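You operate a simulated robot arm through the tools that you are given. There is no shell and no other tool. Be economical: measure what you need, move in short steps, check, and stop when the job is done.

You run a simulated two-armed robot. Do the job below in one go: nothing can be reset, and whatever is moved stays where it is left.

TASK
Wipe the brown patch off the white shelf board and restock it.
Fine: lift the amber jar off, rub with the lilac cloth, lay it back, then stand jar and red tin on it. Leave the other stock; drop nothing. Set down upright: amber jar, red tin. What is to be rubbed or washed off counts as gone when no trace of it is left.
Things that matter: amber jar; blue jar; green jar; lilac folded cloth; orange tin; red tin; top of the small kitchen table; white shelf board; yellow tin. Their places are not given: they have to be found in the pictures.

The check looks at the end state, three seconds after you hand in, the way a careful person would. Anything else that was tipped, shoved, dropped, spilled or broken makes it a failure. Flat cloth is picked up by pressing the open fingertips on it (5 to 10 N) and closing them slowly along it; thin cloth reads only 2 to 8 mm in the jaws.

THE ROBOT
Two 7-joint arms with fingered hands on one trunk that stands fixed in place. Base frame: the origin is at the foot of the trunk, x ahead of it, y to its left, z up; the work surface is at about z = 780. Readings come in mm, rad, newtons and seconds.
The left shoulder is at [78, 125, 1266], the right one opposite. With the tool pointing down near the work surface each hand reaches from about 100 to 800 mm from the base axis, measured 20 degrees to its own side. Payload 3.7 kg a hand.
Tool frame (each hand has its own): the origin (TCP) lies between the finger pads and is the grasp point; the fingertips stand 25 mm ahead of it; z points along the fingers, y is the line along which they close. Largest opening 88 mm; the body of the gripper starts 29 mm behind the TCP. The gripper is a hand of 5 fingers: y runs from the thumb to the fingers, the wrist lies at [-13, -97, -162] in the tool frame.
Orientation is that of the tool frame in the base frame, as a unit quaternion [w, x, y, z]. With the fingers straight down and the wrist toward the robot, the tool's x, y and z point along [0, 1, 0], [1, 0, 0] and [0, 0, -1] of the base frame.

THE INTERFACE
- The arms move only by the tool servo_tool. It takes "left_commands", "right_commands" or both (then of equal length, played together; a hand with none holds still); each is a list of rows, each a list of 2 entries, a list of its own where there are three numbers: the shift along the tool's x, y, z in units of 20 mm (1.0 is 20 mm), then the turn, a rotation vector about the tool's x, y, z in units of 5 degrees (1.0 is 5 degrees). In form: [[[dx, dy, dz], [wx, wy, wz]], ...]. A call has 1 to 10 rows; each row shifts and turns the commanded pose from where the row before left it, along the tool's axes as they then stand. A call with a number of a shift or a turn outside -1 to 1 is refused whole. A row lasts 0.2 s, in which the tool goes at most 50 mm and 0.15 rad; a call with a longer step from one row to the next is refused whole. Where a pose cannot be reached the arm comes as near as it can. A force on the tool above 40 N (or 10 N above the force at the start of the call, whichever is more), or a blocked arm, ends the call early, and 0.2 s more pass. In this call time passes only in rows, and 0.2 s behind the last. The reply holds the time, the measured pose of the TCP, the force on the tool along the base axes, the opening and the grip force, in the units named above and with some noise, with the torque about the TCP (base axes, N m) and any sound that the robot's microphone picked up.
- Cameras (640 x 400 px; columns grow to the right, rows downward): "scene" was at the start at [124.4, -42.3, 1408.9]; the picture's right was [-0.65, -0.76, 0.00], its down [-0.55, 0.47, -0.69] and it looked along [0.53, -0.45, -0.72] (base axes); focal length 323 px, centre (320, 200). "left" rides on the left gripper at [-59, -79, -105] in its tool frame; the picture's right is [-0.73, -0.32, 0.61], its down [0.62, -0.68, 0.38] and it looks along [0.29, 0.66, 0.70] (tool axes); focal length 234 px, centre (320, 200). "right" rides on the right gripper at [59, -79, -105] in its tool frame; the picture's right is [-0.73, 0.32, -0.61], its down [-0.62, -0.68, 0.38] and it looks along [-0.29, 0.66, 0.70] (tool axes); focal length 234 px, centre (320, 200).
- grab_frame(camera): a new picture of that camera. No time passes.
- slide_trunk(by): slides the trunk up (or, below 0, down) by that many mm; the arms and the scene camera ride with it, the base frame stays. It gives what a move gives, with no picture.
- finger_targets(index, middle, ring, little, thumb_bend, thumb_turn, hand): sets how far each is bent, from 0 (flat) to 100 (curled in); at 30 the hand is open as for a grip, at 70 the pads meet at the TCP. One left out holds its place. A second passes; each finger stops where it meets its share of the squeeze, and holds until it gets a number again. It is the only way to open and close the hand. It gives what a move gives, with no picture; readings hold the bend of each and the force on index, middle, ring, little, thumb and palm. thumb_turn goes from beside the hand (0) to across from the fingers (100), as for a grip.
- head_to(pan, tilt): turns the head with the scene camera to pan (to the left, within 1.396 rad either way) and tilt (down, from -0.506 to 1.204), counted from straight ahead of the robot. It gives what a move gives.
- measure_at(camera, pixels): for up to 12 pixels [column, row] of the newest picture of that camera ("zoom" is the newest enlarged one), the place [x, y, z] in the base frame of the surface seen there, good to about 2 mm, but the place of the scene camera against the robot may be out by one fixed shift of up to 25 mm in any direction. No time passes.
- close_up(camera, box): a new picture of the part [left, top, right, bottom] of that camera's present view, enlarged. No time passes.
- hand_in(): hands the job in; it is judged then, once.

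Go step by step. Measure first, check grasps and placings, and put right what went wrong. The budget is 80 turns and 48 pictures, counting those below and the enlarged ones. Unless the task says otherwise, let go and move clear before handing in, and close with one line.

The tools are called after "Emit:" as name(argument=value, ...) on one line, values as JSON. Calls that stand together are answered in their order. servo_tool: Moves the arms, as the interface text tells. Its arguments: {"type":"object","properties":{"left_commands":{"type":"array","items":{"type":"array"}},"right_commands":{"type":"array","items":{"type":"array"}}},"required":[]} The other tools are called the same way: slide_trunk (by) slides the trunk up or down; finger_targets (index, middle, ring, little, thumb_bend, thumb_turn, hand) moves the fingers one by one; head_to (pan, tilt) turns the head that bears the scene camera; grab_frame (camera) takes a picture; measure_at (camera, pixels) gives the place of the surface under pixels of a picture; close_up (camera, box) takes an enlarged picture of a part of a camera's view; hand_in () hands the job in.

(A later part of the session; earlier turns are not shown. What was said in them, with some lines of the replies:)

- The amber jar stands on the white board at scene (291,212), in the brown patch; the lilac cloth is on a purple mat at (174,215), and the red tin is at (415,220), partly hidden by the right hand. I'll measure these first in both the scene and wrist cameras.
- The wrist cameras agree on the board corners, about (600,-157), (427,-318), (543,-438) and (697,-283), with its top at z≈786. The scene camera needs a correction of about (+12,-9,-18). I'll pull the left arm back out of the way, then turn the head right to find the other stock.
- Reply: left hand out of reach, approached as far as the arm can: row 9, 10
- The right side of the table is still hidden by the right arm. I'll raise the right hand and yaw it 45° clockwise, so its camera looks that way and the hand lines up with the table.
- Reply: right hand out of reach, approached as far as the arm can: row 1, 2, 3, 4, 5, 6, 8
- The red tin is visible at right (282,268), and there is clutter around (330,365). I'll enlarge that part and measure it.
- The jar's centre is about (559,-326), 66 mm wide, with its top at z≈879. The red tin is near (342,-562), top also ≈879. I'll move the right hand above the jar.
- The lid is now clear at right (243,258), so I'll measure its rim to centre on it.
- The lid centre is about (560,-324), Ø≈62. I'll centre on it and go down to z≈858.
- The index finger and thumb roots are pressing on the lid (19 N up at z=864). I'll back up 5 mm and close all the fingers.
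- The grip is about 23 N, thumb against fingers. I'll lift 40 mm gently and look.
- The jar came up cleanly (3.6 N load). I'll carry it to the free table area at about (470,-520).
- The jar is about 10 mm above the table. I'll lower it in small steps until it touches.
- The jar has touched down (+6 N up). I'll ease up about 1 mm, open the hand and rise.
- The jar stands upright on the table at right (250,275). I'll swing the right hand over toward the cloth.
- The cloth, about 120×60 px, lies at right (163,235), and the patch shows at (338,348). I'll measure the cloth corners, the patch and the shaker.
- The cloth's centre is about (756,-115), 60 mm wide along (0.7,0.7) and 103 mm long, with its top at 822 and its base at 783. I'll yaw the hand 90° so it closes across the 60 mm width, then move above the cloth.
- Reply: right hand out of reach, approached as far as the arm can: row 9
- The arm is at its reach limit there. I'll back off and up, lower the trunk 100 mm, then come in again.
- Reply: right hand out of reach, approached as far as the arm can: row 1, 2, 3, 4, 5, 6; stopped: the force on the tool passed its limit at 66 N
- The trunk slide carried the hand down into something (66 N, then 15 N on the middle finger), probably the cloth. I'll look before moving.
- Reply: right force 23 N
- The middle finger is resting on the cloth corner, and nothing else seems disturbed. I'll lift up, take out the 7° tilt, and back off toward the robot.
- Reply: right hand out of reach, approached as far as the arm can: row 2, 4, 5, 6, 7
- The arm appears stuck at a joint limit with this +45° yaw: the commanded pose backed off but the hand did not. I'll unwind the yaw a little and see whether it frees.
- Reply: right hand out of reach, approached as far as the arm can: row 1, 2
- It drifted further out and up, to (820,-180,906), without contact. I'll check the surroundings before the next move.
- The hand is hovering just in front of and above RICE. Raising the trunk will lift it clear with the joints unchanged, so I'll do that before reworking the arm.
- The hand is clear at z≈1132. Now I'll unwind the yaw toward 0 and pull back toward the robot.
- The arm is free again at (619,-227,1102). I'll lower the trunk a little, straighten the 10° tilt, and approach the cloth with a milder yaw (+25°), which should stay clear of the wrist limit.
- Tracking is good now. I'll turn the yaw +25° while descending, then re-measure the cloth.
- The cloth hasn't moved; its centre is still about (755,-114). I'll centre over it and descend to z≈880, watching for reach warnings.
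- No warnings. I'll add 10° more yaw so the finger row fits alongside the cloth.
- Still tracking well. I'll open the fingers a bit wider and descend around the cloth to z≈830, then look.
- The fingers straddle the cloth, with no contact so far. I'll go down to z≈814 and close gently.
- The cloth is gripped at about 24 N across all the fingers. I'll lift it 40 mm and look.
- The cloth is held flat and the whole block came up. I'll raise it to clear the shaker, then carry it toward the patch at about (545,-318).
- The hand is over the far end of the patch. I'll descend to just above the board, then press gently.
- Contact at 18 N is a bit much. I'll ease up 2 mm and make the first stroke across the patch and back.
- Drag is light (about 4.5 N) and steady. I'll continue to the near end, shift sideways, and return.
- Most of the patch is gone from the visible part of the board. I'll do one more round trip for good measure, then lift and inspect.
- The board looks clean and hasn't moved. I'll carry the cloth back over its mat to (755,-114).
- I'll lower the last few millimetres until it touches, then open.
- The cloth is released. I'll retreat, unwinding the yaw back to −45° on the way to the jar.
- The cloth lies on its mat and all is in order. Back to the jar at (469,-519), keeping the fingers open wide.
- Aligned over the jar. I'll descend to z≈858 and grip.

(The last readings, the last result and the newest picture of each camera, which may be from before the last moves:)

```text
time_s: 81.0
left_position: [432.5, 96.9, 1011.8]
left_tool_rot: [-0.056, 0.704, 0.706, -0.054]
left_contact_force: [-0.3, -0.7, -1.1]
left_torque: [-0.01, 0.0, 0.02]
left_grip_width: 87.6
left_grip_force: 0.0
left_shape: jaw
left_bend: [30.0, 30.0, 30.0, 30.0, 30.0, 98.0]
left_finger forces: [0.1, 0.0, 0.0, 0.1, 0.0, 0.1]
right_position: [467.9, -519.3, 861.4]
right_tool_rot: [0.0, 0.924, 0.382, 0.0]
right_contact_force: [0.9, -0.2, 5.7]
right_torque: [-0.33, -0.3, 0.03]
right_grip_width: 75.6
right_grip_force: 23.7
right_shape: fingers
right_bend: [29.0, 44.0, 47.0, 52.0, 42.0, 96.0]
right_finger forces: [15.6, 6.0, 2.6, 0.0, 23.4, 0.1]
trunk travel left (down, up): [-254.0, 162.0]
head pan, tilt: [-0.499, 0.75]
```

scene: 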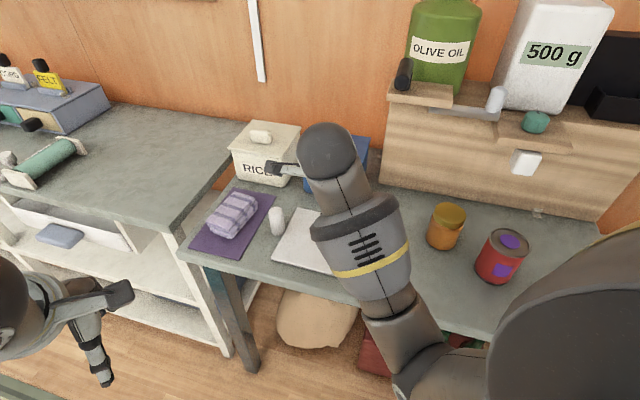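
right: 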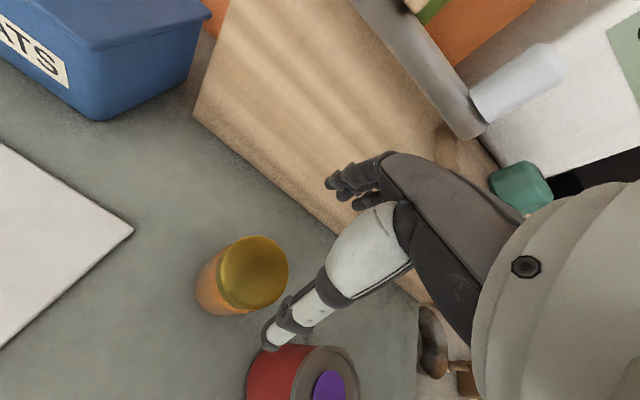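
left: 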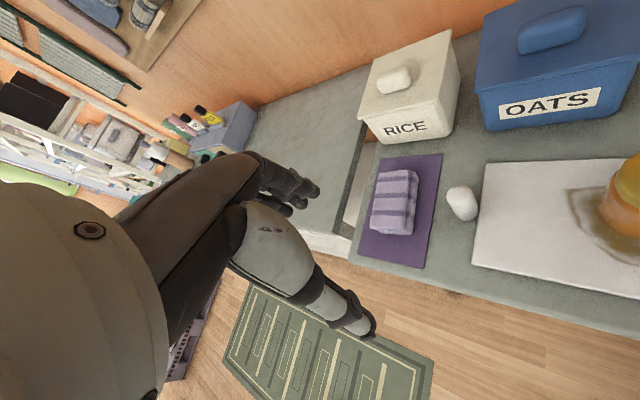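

Gripped as before (about 24 N). I'll lift the jar and carry it to the clean board at about (587,-255), leaving room for the tin.

Emit:
servo_tool(right_commands=[[[0, 0, -0.5], [0, 0, 0]], [[0, 0, -0.7], [0, 0, 0]], [[0, 0, -1], [0, 0, 0]], [[0, 0, -1], [0, 0, 0]], [[1, -0.38, 0], [0, 0, 0]], [[1, -0.38, 0], [0, 0, 0]], [[1, -0.38, 0], [0, 0, 0]], [[1, -0.38, 0], [0, 0, 0]], [[1, -0.38, 0], [0, 0, 0]], [[1, -0.38, 0], [0, 0, 0]]])

Emit:
servo_tool(right_commands=[[[1, -0.38, 0], [0, 0, 0]], [[1, -0.38, 0], [0, 0, 0]], [[1, -0.38, 0], [0, 0, 0]], [[1, -0.38, 0], [0, 0, 0]], [[1, -0.38, 0], [0, 0, 0]], [[1, -0.38, 0], [0, 0, 0]], [[1, -0.38, 0], [0, 0, 0]], [[0.55, -0.2, 0.5], [0, 0, 0]], [[0, 0, 0.7], [0, 0, 0]], [[0, 0, 0.7], [0, 0, 0]]])

Emit:
close_up(camera="scene", box=[180, 120, 420, 300])

Emit:
grab_frame(camera="right")

```text
time_s: 83.2
left_position: [431.9, 96.7, 1010.3]
left_tool_rot: [-0.057, 0.704, 0.705, -0.056]
left_contact_force: [-0.4, -0.4, 0.1]
left_torque: [0.02, 0.03, -0.02]
left_grip_width: 87.7
left_grip_force: 0.1
left_shape: jaw
left_bend: [30.0, 30.0, 30.0, 30.0, 30.0, 98.0]
left_finger forces: [0.1, 0.0, 0.0, 0.1, 0.0, 0.0]
right_position: [521.9, -401.9, 924.1]
right_tool_rot: [-0.001, 0.925, 0.381, -0.002]
right_contact_force: [0.0, 1.0, -2.8]
right_torque: [-0.01, -0.02, -0.02]
right_grip_width: 73.0
right_grip_force: 20.1
right_shape: fingers
right_bend: [31.0, 45.0, 49.0, 52.0, 44.0, 96.0]
right_finger forces: [11.6, 5.4, 2.6, 0.1, 20.3, 0.1]
trunk travel left (down, up): [-254.0, 162.0]
head pan, tilt: [-0.499, 0.75]
```

```text
time_s: 85.4
left_position: [432.9, 97.4, 1011.9]
left_tool_rot: [-0.057, 0.704, 0.705, -0.056]
left_contact_force: [-0.8, -0.7, -0.6]
left_torque: [-0.04, -0.02, -0.01]
left_grip_width: 87.6
left_grip_force: 0.0
left_shape: jaw
left_bend: [30.0, 30.0, 30.0, 30.0, 30.0, 98.0]
left_finger forces: [0.1, 0.0, 0.0, 0.1, 0.0, 0.0]
right_position: [589.4, -255.0, 886.5]
right_tool_rot: [-0.001, 0.925, 0.381, 0.0]
right_contact_force: [-0.8, 0.8, -3.6]
right_torque: [0.01, -0.03, -0.02]
right_grip_width: 73.0
right_grip_force: 19.0
right_shape: fingers
right_bend: [31.0, 45.0, 49.0, 52.0, 44.0, 96.0]
right_finger forces: [11.7, 5.3, 2.6, 0.1, 20.3, 0.0]
trunk travel left (down, up): [-254.0, 162.0]
head pan, tilt: [-0.499, 0.75]
```

```text
2.22 times, centred on (300, 210) of scene
```

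zoom: 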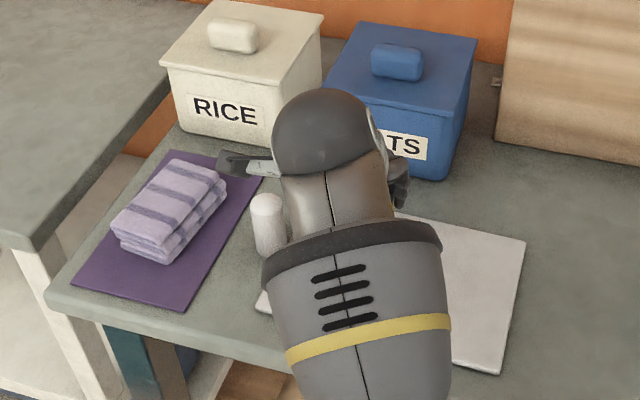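

```text
14 pictures are left
```

right: 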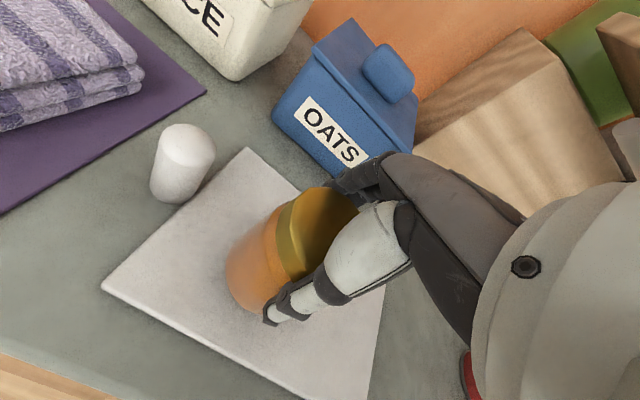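

The jar is above the clean board with room on all sides. I'll lower it to contact at about z=869.

Emit:
servo_tool(right_commands=[[[0, 0, 0.4], [0, 0, 0]], [[0, 0, 0.25], [0, 0, 0]], [[0, 0, 0.1], [0, 0, 0]], [[0, 0, 0.1], [0, 0, 0]]])

```text
time_s: 86.4
left_position: [431.4, 97.4, 1012.1]
left_tool_rot: [-0.056, 0.704, 0.706, -0.055]
left_contact_force: [-1.0, -0.8, -0.4]
left_torque: [0.02, 0.0, -0.01]
left_grip_width: 87.8
left_grip_force: 0.0
left_shape: jaw
left_bend: [30.0, 30.0, 30.0, 30.0, 30.0, 98.0]
left_finger forces: [0.0, 0.0, 0.0, 0.0, 0.0, 0.1]
right_position: [588.5, -254.3, 872.3]
right_tool_rot: [-0.001, 0.924, 0.381, 0.001]
right_contact_force: [-0.6, 1.2, 3.1]
right_torque: [-0.06, -0.08, 0.02]
right_grip_width: 73.3
right_grip_force: 21.1
right_shape: fingers
right_bend: [31.0, 45.0, 49.0, 52.0, 44.0, 96.0]
right_finger forces: [12.6, 5.3, 2.6, 0.0, 21.5, 0.0]
trunk travel left (down, up): [-254.0, 162.0]
head pan, tilt: [-0.499, 0.75]
```

The jar has touched down (+3 N). I'll open and rise.

Emit:
finger_targets(hand="right", index=24, middle=24, ring=24, little=24, thumb_bend=24)

Emit:
servo_tool(right_commands=[[[0, 0, -0.3], [0, 0, 0]], [[0, 0, -0.6], [0, 0, 0]], [[0, 0, -1], [0, 0, 0]], [[0, 0, -1], [0, 0, 0]], [[0, 0, -1], [0, 0, 0]], [[0, 0, -1], [0, 0, 0]], [[0, 0, -1], [0, 0, 0]], [[-1, 0.2, 0], [0, 0, 0]], [[-1, 0.2, 0], [0, 0, 0]], [[-1, 0.2, 0], [0, 0, 0]]])

Emit:
servo_tool(right_commands=[[[-1, 0.35, 0], [0, 0, 0]], [[-1, 0.35, 0], [0, 0, 0]], [[-1, 0.35, 0], [0, 0, 0]], [[-1, 0.35, 0], [0, 0, 0]], [[-1, 0.35, 0], [0, 0, 0]], [[-1, 0.35, 0], [0, 0, 0]], [[-1, 0.35, 0], [0, 0, 0]], [[-1, 0.35, 0], [0, 0, 0]], [[-1, 0, 0], [0, 0, 0]], [[-1, 0, 0], [0, 0, 0]]])

Emit:
grab_frame(camera="right")

Emit:
grab_frame(camera="scene")

```text
time_s: 87.4
left_position: [432.7, 98.1, 1011.9]
left_tool_rot: [-0.056, 0.704, 0.706, -0.054]
left_contact_force: [0.5, 0.0, 0.7]
left_torque: [-0.03, -0.03, -0.01]
left_grip_width: 87.5
left_grip_force: 0.0
left_shape: jaw
left_bend: [30.0, 30.0, 30.0, 30.0, 30.0, 98.0]
left_finger forces: [0.0, 0.0, 0.0, 0.1, 0.0, 0.0]
right_position: [589.6, -255.5, 870.8]
right_tool_rot: [-0.002, 0.925, 0.381, -0.001]
right_contact_force: [0.1, 0.5, 0.6]
right_torque: [0.02, -0.03, -0.01]
right_grip_width: 96.0
right_grip_force: 0.2
right_shape: fingers
right_bend: [24.0, 24.0, 24.0, 24.0, 24.0, 97.0]
right_finger forces: [0.2, 0.1, 0.0, 0.0, 0.1, 0.0]
trunk travel left (down, up): [-254.0, 162.0]
head pan, tilt: [-0.499, 0.75]
```

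```text
time_s: 89.6
left_position: [432.0, 96.1, 1012.0]
left_tool_rot: [-0.055, 0.704, 0.706, -0.055]
left_contact_force: [0.1, 0.6, 0.2]
left_torque: [0.01, 0.01, -0.03]
left_grip_width: 87.6
left_grip_force: 0.1
left_shape: jaw
left_bend: [30.0, 30.0, 30.0, 30.0, 30.0, 98.0]
left_finger forces: [0.0, 0.0, 0.1, 0.1, 0.0, 0.0]
right_position: [554.6, -306.8, 988.8]
right_tool_rot: [-0.002, 0.924, 0.381, -0.001]
right_contact_force: [-0.4, 0.2, -0.5]
right_torque: [0.0, 0.02, -0.01]
right_grip_width: 96.0
right_grip_force: 0.0
right_shape: fingers
right_bend: [24.0, 24.0, 24.0, 24.0, 24.0, 97.0]
right_finger forces: [0.1, 0.1, 0.0, 0.1, 0.0, 0.0]
trunk travel left (down, up): [-254.0, 162.0]
head pan, tilt: [-0.499, 0.75]
```

```text
time_s: 91.8
left_position: [432.1, 97.6, 1012.4]
left_tool_rot: [-0.056, 0.704, 0.705, -0.055]
left_contact_force: [0.7, 0.4, 0.1]
left_torque: [0.02, 0.01, 0.0]
left_grip_width: 87.7
left_grip_force: 0.1
left_shape: jaw
left_bend: [30.0, 30.0, 30.0, 30.0, 30.0, 98.0]
left_finger forces: [0.0, 0.1, 0.0, 0.1, 0.1, 0.1]
right_position: [453.7, -486.7, 985.8]
right_tool_rot: [-0.001, 0.924, 0.382, 0.0]
right_contact_force: [-0.3, 0.3, 0.0]
right_torque: [-0.04, 0.01, 0.0]
right_grip_width: 96.0
right_grip_force: 0.0
right_shape: fingers
right_bend: [24.0, 24.0, 24.0, 24.0, 24.0, 97.0]
right_finger forces: [0.1, 0.0, 0.1, 0.1, 0.1, 0.0]
trunk travel left (down, up): [-254.0, 162.0]
head pan, tilt: [-0.499, 0.75]
```

```text
13 pictures are left
```

right: 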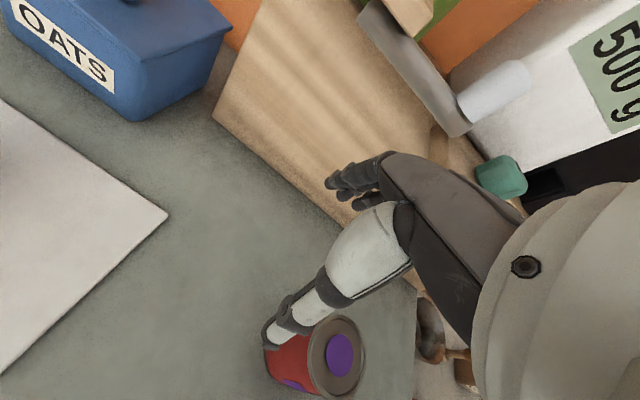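

```text
12 pictures are left
```

scene: 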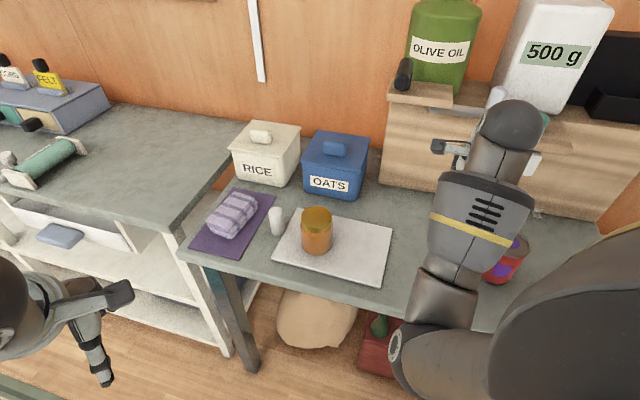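

The jar stands upright on the board at scene (317,230). I'll measure the red tin's rim now at right (338,357).

Emit:
measure_at(camera="right", pixels=[[339, 355], [337, 317], [339, 394], [309, 352], [364, 355], [316, 333], [316, 380], [358, 332], [355, 385], [278, 360], [326, 322], [330, 394]])

```text
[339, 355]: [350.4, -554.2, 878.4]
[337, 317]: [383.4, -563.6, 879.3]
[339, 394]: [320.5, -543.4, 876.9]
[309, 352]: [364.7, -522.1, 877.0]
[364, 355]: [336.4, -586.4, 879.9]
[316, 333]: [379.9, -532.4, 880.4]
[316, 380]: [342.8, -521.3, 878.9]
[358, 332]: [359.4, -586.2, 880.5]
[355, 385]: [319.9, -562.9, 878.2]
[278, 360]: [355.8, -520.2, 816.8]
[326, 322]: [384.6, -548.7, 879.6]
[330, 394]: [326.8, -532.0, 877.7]
```

The tin's centre is (351,-554), Ø≈67, with its top at 879. I'll move over it and descend part way.

Emit:
servo_tool(right_commands=[[[-1, -0.2, 0], [0, 0, 0]], [[-1, -0.2, 0], [0, 0, 0]], [[-1, -0.2, 0], [0, 0, 0]], [[-1, -0.2, 0], [0, 0, 0]], [[-1, -0.2, 0], [0, 0, 0]], [[-1, -0.25, 0], [0, 0, 0]], [[0, 0, 1], [0, 0, 0]], [[0, 0, 1], [0, 0, 0]]])

Emit:
grab_frame(camera="right")

```text
time_s: 93.6
left_position: [431.0, 96.0, 1011.8]
left_tool_rot: [-0.056, 0.705, 0.705, -0.055]
left_contact_force: [-0.1, 0.0, -0.6]
left_torque: [0.01, 0.0, 0.0]
left_grip_width: 87.7
left_grip_force: 0.0
left_shape: jaw
left_bend: [30.0, 30.0, 30.0, 30.0, 30.0, 98.0]
left_finger forces: [0.0, 0.0, 0.0, 0.1, 0.0, 0.0]
right_position: [350.3, -555.0, 945.5]
right_tool_rot: [-0.002, 0.924, 0.382, -0.001]
right_contact_force: [0.4, 0.6, -0.6]
right_torque: [-0.01, 0.0, 0.03]
right_grip_width: 95.8
right_grip_force: 0.0
right_shape: fingers
right_bend: [24.0, 24.0, 24.0, 24.0, 24.0, 97.0]
right_finger forces: [0.1, 0.0, 0.0, 0.0, 0.0, 0.0]
trunk travel left (down, up): [-254.0, 162.0]
head pan, tilt: [-0.499, 0.75]
```

```text
11 pictures are left
```

right: 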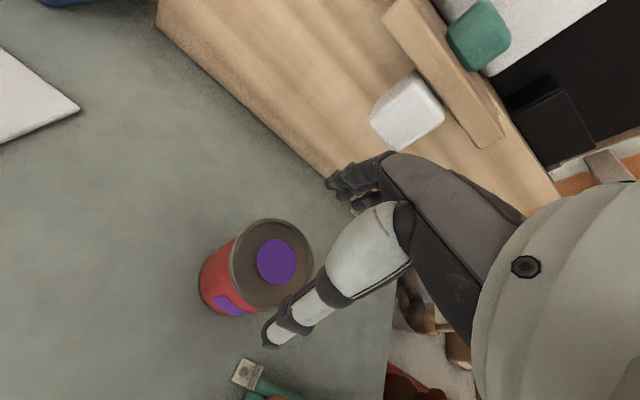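

Centred over the tin. I'll descend to z≈866 and grip.

Emit:
servo_tool(right_commands=[[[0, 0, 0.8], [0, 0, 0]], [[0, 0, 0.8], [0, 0, 0]], [[0, 0, 0.8], [0, 0, 0]], [[0, 0, 0.8], [0, 0, 0]], [[0, 0, 0.4], [0, 0, 0]], [[0, 0, 0.35], [0, 0, 0]]])

Emit:
finger_targets(hand="right", index=52, middle=52, ring=52, little=52, thumb_bend=52)

```text
time_s: 95.0
left_position: [432.8, 96.8, 1011.4]
left_tool_rot: [-0.056, 0.704, 0.706, -0.055]
left_contact_force: [-0.3, 0.0, 0.2]
left_torque: [-0.02, -0.02, -0.02]
left_grip_width: 87.7
left_grip_force: 0.0
left_shape: jaw
left_bend: [30.0, 30.0, 30.0, 30.0, 30.0, 98.0]
left_finger forces: [0.0, 0.0, 0.1, 0.1, 0.0, 0.0]
right_position: [347.8, -554.3, 869.0]
right_tool_rot: [0.0, 0.925, 0.381, -0.001]
right_contact_force: [0.8, -0.1, 1.1]
right_torque: [0.02, -0.04, -0.01]
right_grip_width: 96.4
right_grip_force: 0.1
right_shape: fingers
right_bend: [24.0, 24.0, 24.0, 24.0, 24.0, 97.0]
right_finger forces: [0.5, 0.0, 0.0, 0.0, 0.0, 0.1]
trunk travel left (down, up): [-254.0, 162.0]
head pan, tilt: [-0.499, 0.75]
```

```text
time_s: 96.0
left_position: [431.1, 98.1, 1011.8]
left_tool_rot: [-0.056, 0.704, 0.705, -0.055]
left_contact_force: [-0.4, -1.0, 0.5]
left_torque: [0.01, 0.01, 0.01]
left_grip_width: 87.7
left_grip_force: 0.2
left_shape: jaw
left_bend: [30.0, 30.0, 30.0, 30.0, 30.0, 98.0]
left_finger forces: [0.0, 0.0, 0.0, 0.0, 0.0, 0.1]
right_position: [348.6, -553.1, 870.1]
right_tool_rot: [-0.001, 0.925, 0.381, 0.0]
right_contact_force: [0.3, -0.2, 7.5]
right_torque: [-0.25, -0.2, -0.04]
right_grip_width: 79.8
right_grip_force: 24.0
right_shape: fingers
right_bend: [28.0, 42.0, 46.0, 52.0, 39.0, 95.0]
right_finger forces: [13.5, 6.7, 3.4, 0.1, 23.7, 0.0]
trunk travel left (down, up): [-254.0, 162.0]
head pan, tilt: [-0.499, 0.75]
```

Gripped at 24 N. I'll lift and carry the tin to the board at about (516,-339).

Emit:
servo_tool(right_commands=[[[0, 0, -0.5], [0, 0, 0]], [[0, 0, -0.8], [0, 0, 0]], [[0, 0, -1], [0, 0, 0]], [[0, 0, -1], [0, 0, 0]], [[1, -0.12, -0.3], [0, 0, 0]], [[1, -0.12, 0], [0, 0, 0]], [[1, -0.12, 0], [0, 0, 0]], [[1, -0.12, 0], [0, 0, 0]], [[1, -0.12, 0], [0, 0, 0]], [[1, -0.12, 0], [0, 0, 0]]])

Emit:
servo_tool(right_commands=[[[1, -0.12, 0], [0, 0, 0]], [[1, -0.12, 0], [0, 0, 0]], [[1, -0.12, 0], [0, 0, 0]], [[1, -0.12, 0], [0, 0, 0]], [[1, -0.12, 0], [0, 0, 0]], [[1, -0.12, 0], [0, 0, 0]], [[1, -0.12, 0], [0, 0, 0]], [[0.4, -0.1, 0.5], [0, 0, 0]], [[0, 0, 0.7], [0, 0, 0]], [[0, 0, 0.7], [0, 0, 0]]])

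Emit:
grab_frame(camera="right")

```text
time_s: 98.2
left_position: [432.3, 96.5, 1012.2]
left_tool_rot: [-0.057, 0.704, 0.706, -0.056]
left_contact_force: [0.8, -0.3, 0.6]
left_torque: [0.02, 0.01, -0.04]
left_grip_width: 87.4
left_grip_force: 0.0
left_shape: jaw
left_bend: [30.0, 30.0, 30.0, 30.0, 30.0, 98.0]
left_finger forces: [0.0, 0.0, 0.0, 0.1, 0.0, 0.0]
right_position: [425.3, -459.5, 938.6]
right_tool_rot: [-0.002, 0.925, 0.381, -0.001]
right_contact_force: [-0.3, 0.2, -4.6]
right_torque: [0.01, -0.06, -0.03]
right_grip_width: 79.2
right_grip_force: 22.4
right_shape: fingers
right_bend: [28.0, 43.0, 47.0, 52.0, 40.0, 95.0]
right_finger forces: [12.0, 6.4, 3.1, 0.0, 23.2, 0.0]
trunk travel left (down, up): [-254.0, 162.0]
head pan, tilt: [-0.499, 0.75]
```

```text
time_s: 100.4
left_position: [432.9, 97.0, 1010.7]
left_tool_rot: [-0.057, 0.704, 0.706, -0.055]
left_contact_force: [0.6, -0.5, -0.1]
left_torque: [0.0, 0.0, -0.01]
left_grip_width: 87.5
left_grip_force: 0.0
left_shape: jaw
left_bend: [30.0, 30.0, 30.0, 30.0, 30.0, 98.0]
left_finger forces: [0.0, 0.0, 0.1, 0.1, 0.1, 0.0]
right_position: [515.7, -339.8, 902.1]
right_tool_rot: [-0.001, 0.924, 0.381, 0.0]
right_contact_force: [0.1, 0.1, -3.6]
right_torque: [-0.02, 0.01, -0.03]
right_grip_width: 79.5
right_grip_force: 22.6
right_shape: fingers
right_bend: [28.0, 43.0, 47.0, 52.0, 40.0, 95.0]
right_finger forces: [11.8, 6.5, 3.1, 0.0, 22.8, 0.0]
trunk travel left (down, up): [-254.0, 162.0]
head pan, tilt: [-0.499, 0.75]
```

```text
10 pictures are left
```

right: 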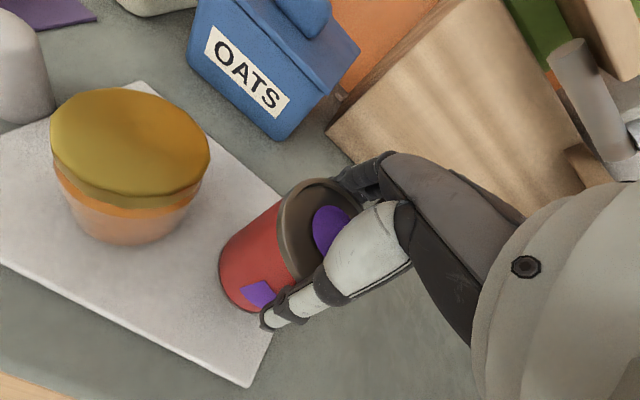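

The tin hangs over the board, clear of the jar. I'll lower it to about z=878.

Emit:
servo_tool(right_commands=[[[0, 0, 0.5], [0, 0, 0]], [[0, 0, 0.4], [0, 0, 0]], [[0, 0, 0.15], [0, 0, 0]], [[0, 0, 0.1], [0, 0, 0]], [[0, 0, 0.1], [0, 0, 0]]])

```text
time_s: 101.6
left_position: [431.8, 97.0, 1012.7]
left_tool_rot: [-0.056, 0.705, 0.705, -0.055]
left_contact_force: [-0.9, 0.6, 0.8]
left_torque: [-0.01, -0.04, 0.0]
left_grip_width: 87.7
left_grip_force: 0.1
left_shape: jaw
left_bend: [30.0, 30.0, 30.0, 30.0, 30.0, 98.0]
left_finger forces: [0.0, 0.0, 0.0, 0.0, 0.1, 0.0]
right_position: [515.4, -342.7, 878.3]
right_tool_rot: [0.0, 0.924, 0.383, 0.001]
right_contact_force: [-0.3, 2.4, 4.5]
right_torque: [-0.09, -0.05, 0.0]
right_grip_width: 79.5
right_grip_force: 23.3
right_shape: fingers
right_bend: [28.0, 43.0, 47.0, 52.0, 40.0, 95.0]
right_finger forces: [11.9, 6.1, 3.1, 0.0, 24.6, 0.0]
trunk travel left (down, up): [-254.0, 162.0]
head pan, tilt: [-0.499, 0.75]
```

The tin has touched down. I'll open, rise and move clear, then inspect.

Emit:
finger_targets(hand="right", index=24, middle=24, ring=24, little=24, thumb_bend=24)

Emit:
servo_tool(right_commands=[[[0, 0, -0.3], [0, 0, 0]], [[0, 0, -0.6], [0, 0, 0]], [[0, 0, -1], [0, 0, 0]], [[0, 0, -1], [0, 0, 0]], [[0, 0, -1], [0, 0, 0]], [[0, 0, -1], [0, 0, 0]], [[-1, 0, -1], [0, 0, 0]], [[-1, 0, 0], [0, 0, 0]], [[-1, 0, 0], [0, 0, 0]], [[-1, 0, 0], [0, 0, 0]]])

Emit:
servo_tool(right_commands=[[[-1, 0, 0], [0, 0, 0]], [[-1, 0, 0], [0, 0, 0]], [[-1, 0, 0], [0, 0, 0]], [[-1, 0, 0], [0, 0, 0]], [[-1, 0, 0], [0, 0, 0]]])

Emit:
grab_frame(camera="scene")

Emit:
close_up(camera="scene", box=[180, 120, 420, 300])

Emit:
grab_frame(camera="right")

```text
time_s: 102.6
left_position: [432.6, 97.9, 1011.5]
left_tool_rot: [-0.056, 0.704, 0.705, -0.055]
left_contact_force: [0.3, 0.1, -0.5]
left_torque: [0.0, -0.03, -0.03]
left_grip_width: 87.7
left_grip_force: 0.1
left_shape: jaw
left_bend: [30.0, 30.0, 30.0, 30.0, 30.0, 98.0]
left_finger forces: [0.1, 0.1, 0.0, 0.1, 0.0, 0.0]
right_position: [516.3, -341.4, 878.2]
right_tool_rot: [-0.002, 0.924, 0.382, 0.0]
right_contact_force: [0.5, 0.7, 0.0]
right_torque: [-0.03, -0.04, -0.01]
right_grip_width: 96.2
right_grip_force: 0.0
right_shape: fingers
right_bend: [24.0, 24.0, 24.0, 24.0, 24.0, 97.0]
right_finger forces: [0.2, 0.1, 0.0, 0.0, 0.1, 0.0]
trunk travel left (down, up): [-254.0, 162.0]
head pan, tilt: [-0.499, 0.75]
```

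```text
time_s: 104.8
left_position: [431.6, 96.6, 1011.7]
left_tool_rot: [-0.056, 0.704, 0.706, -0.055]
left_contact_force: [0.3, -0.2, 0.1]
left_torque: [0.03, 0.02, 0.0]
left_grip_width: 87.7
left_grip_force: 0.0
left_shape: jaw
left_bend: [30.0, 30.0, 30.0, 30.0, 30.0, 98.0]
left_finger forces: [0.0, 0.0, 0.0, 0.0, 0.0, 0.0]
right_position: [458.5, -399.0, 994.2]
right_tool_rot: [-0.002, 0.924, 0.382, -0.001]
right_contact_force: [0.1, 0.7, 0.0]
right_torque: [0.01, 0.0, 0.0]
right_grip_width: 96.1
right_grip_force: 0.0
right_shape: fingers
right_bend: [24.0, 24.0, 24.0, 24.0, 24.0, 97.0]
right_finger forces: [0.0, 0.0, 0.1, 0.0, 0.0, 0.0]
trunk travel left (down, up): [-254.0, 162.0]
head pan, tilt: [-0.499, 0.75]
```

```text
time_s: 106.0
left_position: [431.6, 95.5, 1012.1]
left_tool_rot: [-0.056, 0.705, 0.705, -0.055]
left_contact_force: [0.1, 0.5, -0.3]
left_torque: [0.02, 0.03, -0.02]
left_grip_width: 87.7
left_grip_force: 0.1
left_shape: jaw
left_bend: [30.0, 30.0, 30.0, 30.0, 30.0, 98.0]
left_finger forces: [0.0, 0.0, 0.0, 0.0, 0.1, 0.1]
right_position: [387.2, -471.1, 995.2]
right_tool_rot: [0.0, 0.924, 0.382, 0.0]
right_contact_force: [-1.0, 0.0, 0.1]
right_torque: [-0.03, 0.01, 0.01]
right_grip_width: 96.1
right_grip_force: 0.0
right_shape: fingers
right_bend: [24.0, 24.0, 24.0, 24.0, 24.0, 97.0]
right_finger forces: [0.0, 0.1, 0.1, 0.0, 0.0, 0.0]
trunk travel left (down, up): [-254.0, 162.0]
head pan, tilt: [-0.499, 0.75]
```

```text
9 pictures are left
```

scene: 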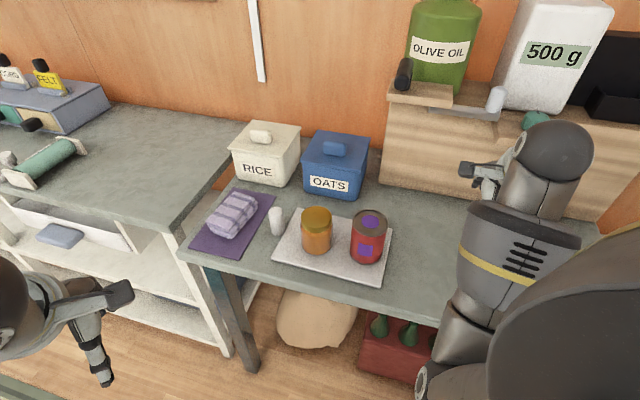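

```text
2.22 times, centred on (300, 210) of scene
```

zoom: 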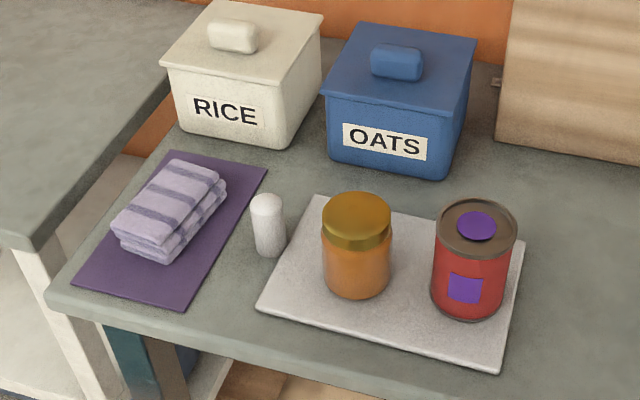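

```text
7 pictures are left
```

right: 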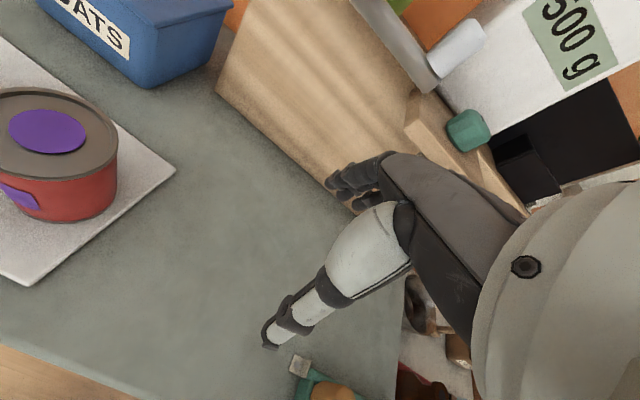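

The pictures show the board clean, the amber jar (zoom 356,245) and red tin (474,258) upright on it, the cloth back on its mat, and RICE, OATS and the shaker undisturbed. Both hands are empty and clear, so I'm handing in.

Emit:
hand_in()

```text
The job is handed in.
```

The job is handed in: the brown patch is wiped off with no trace visible, the lilac cloth is back on its mat, and the amber jar and red tin stand upright on the white board.
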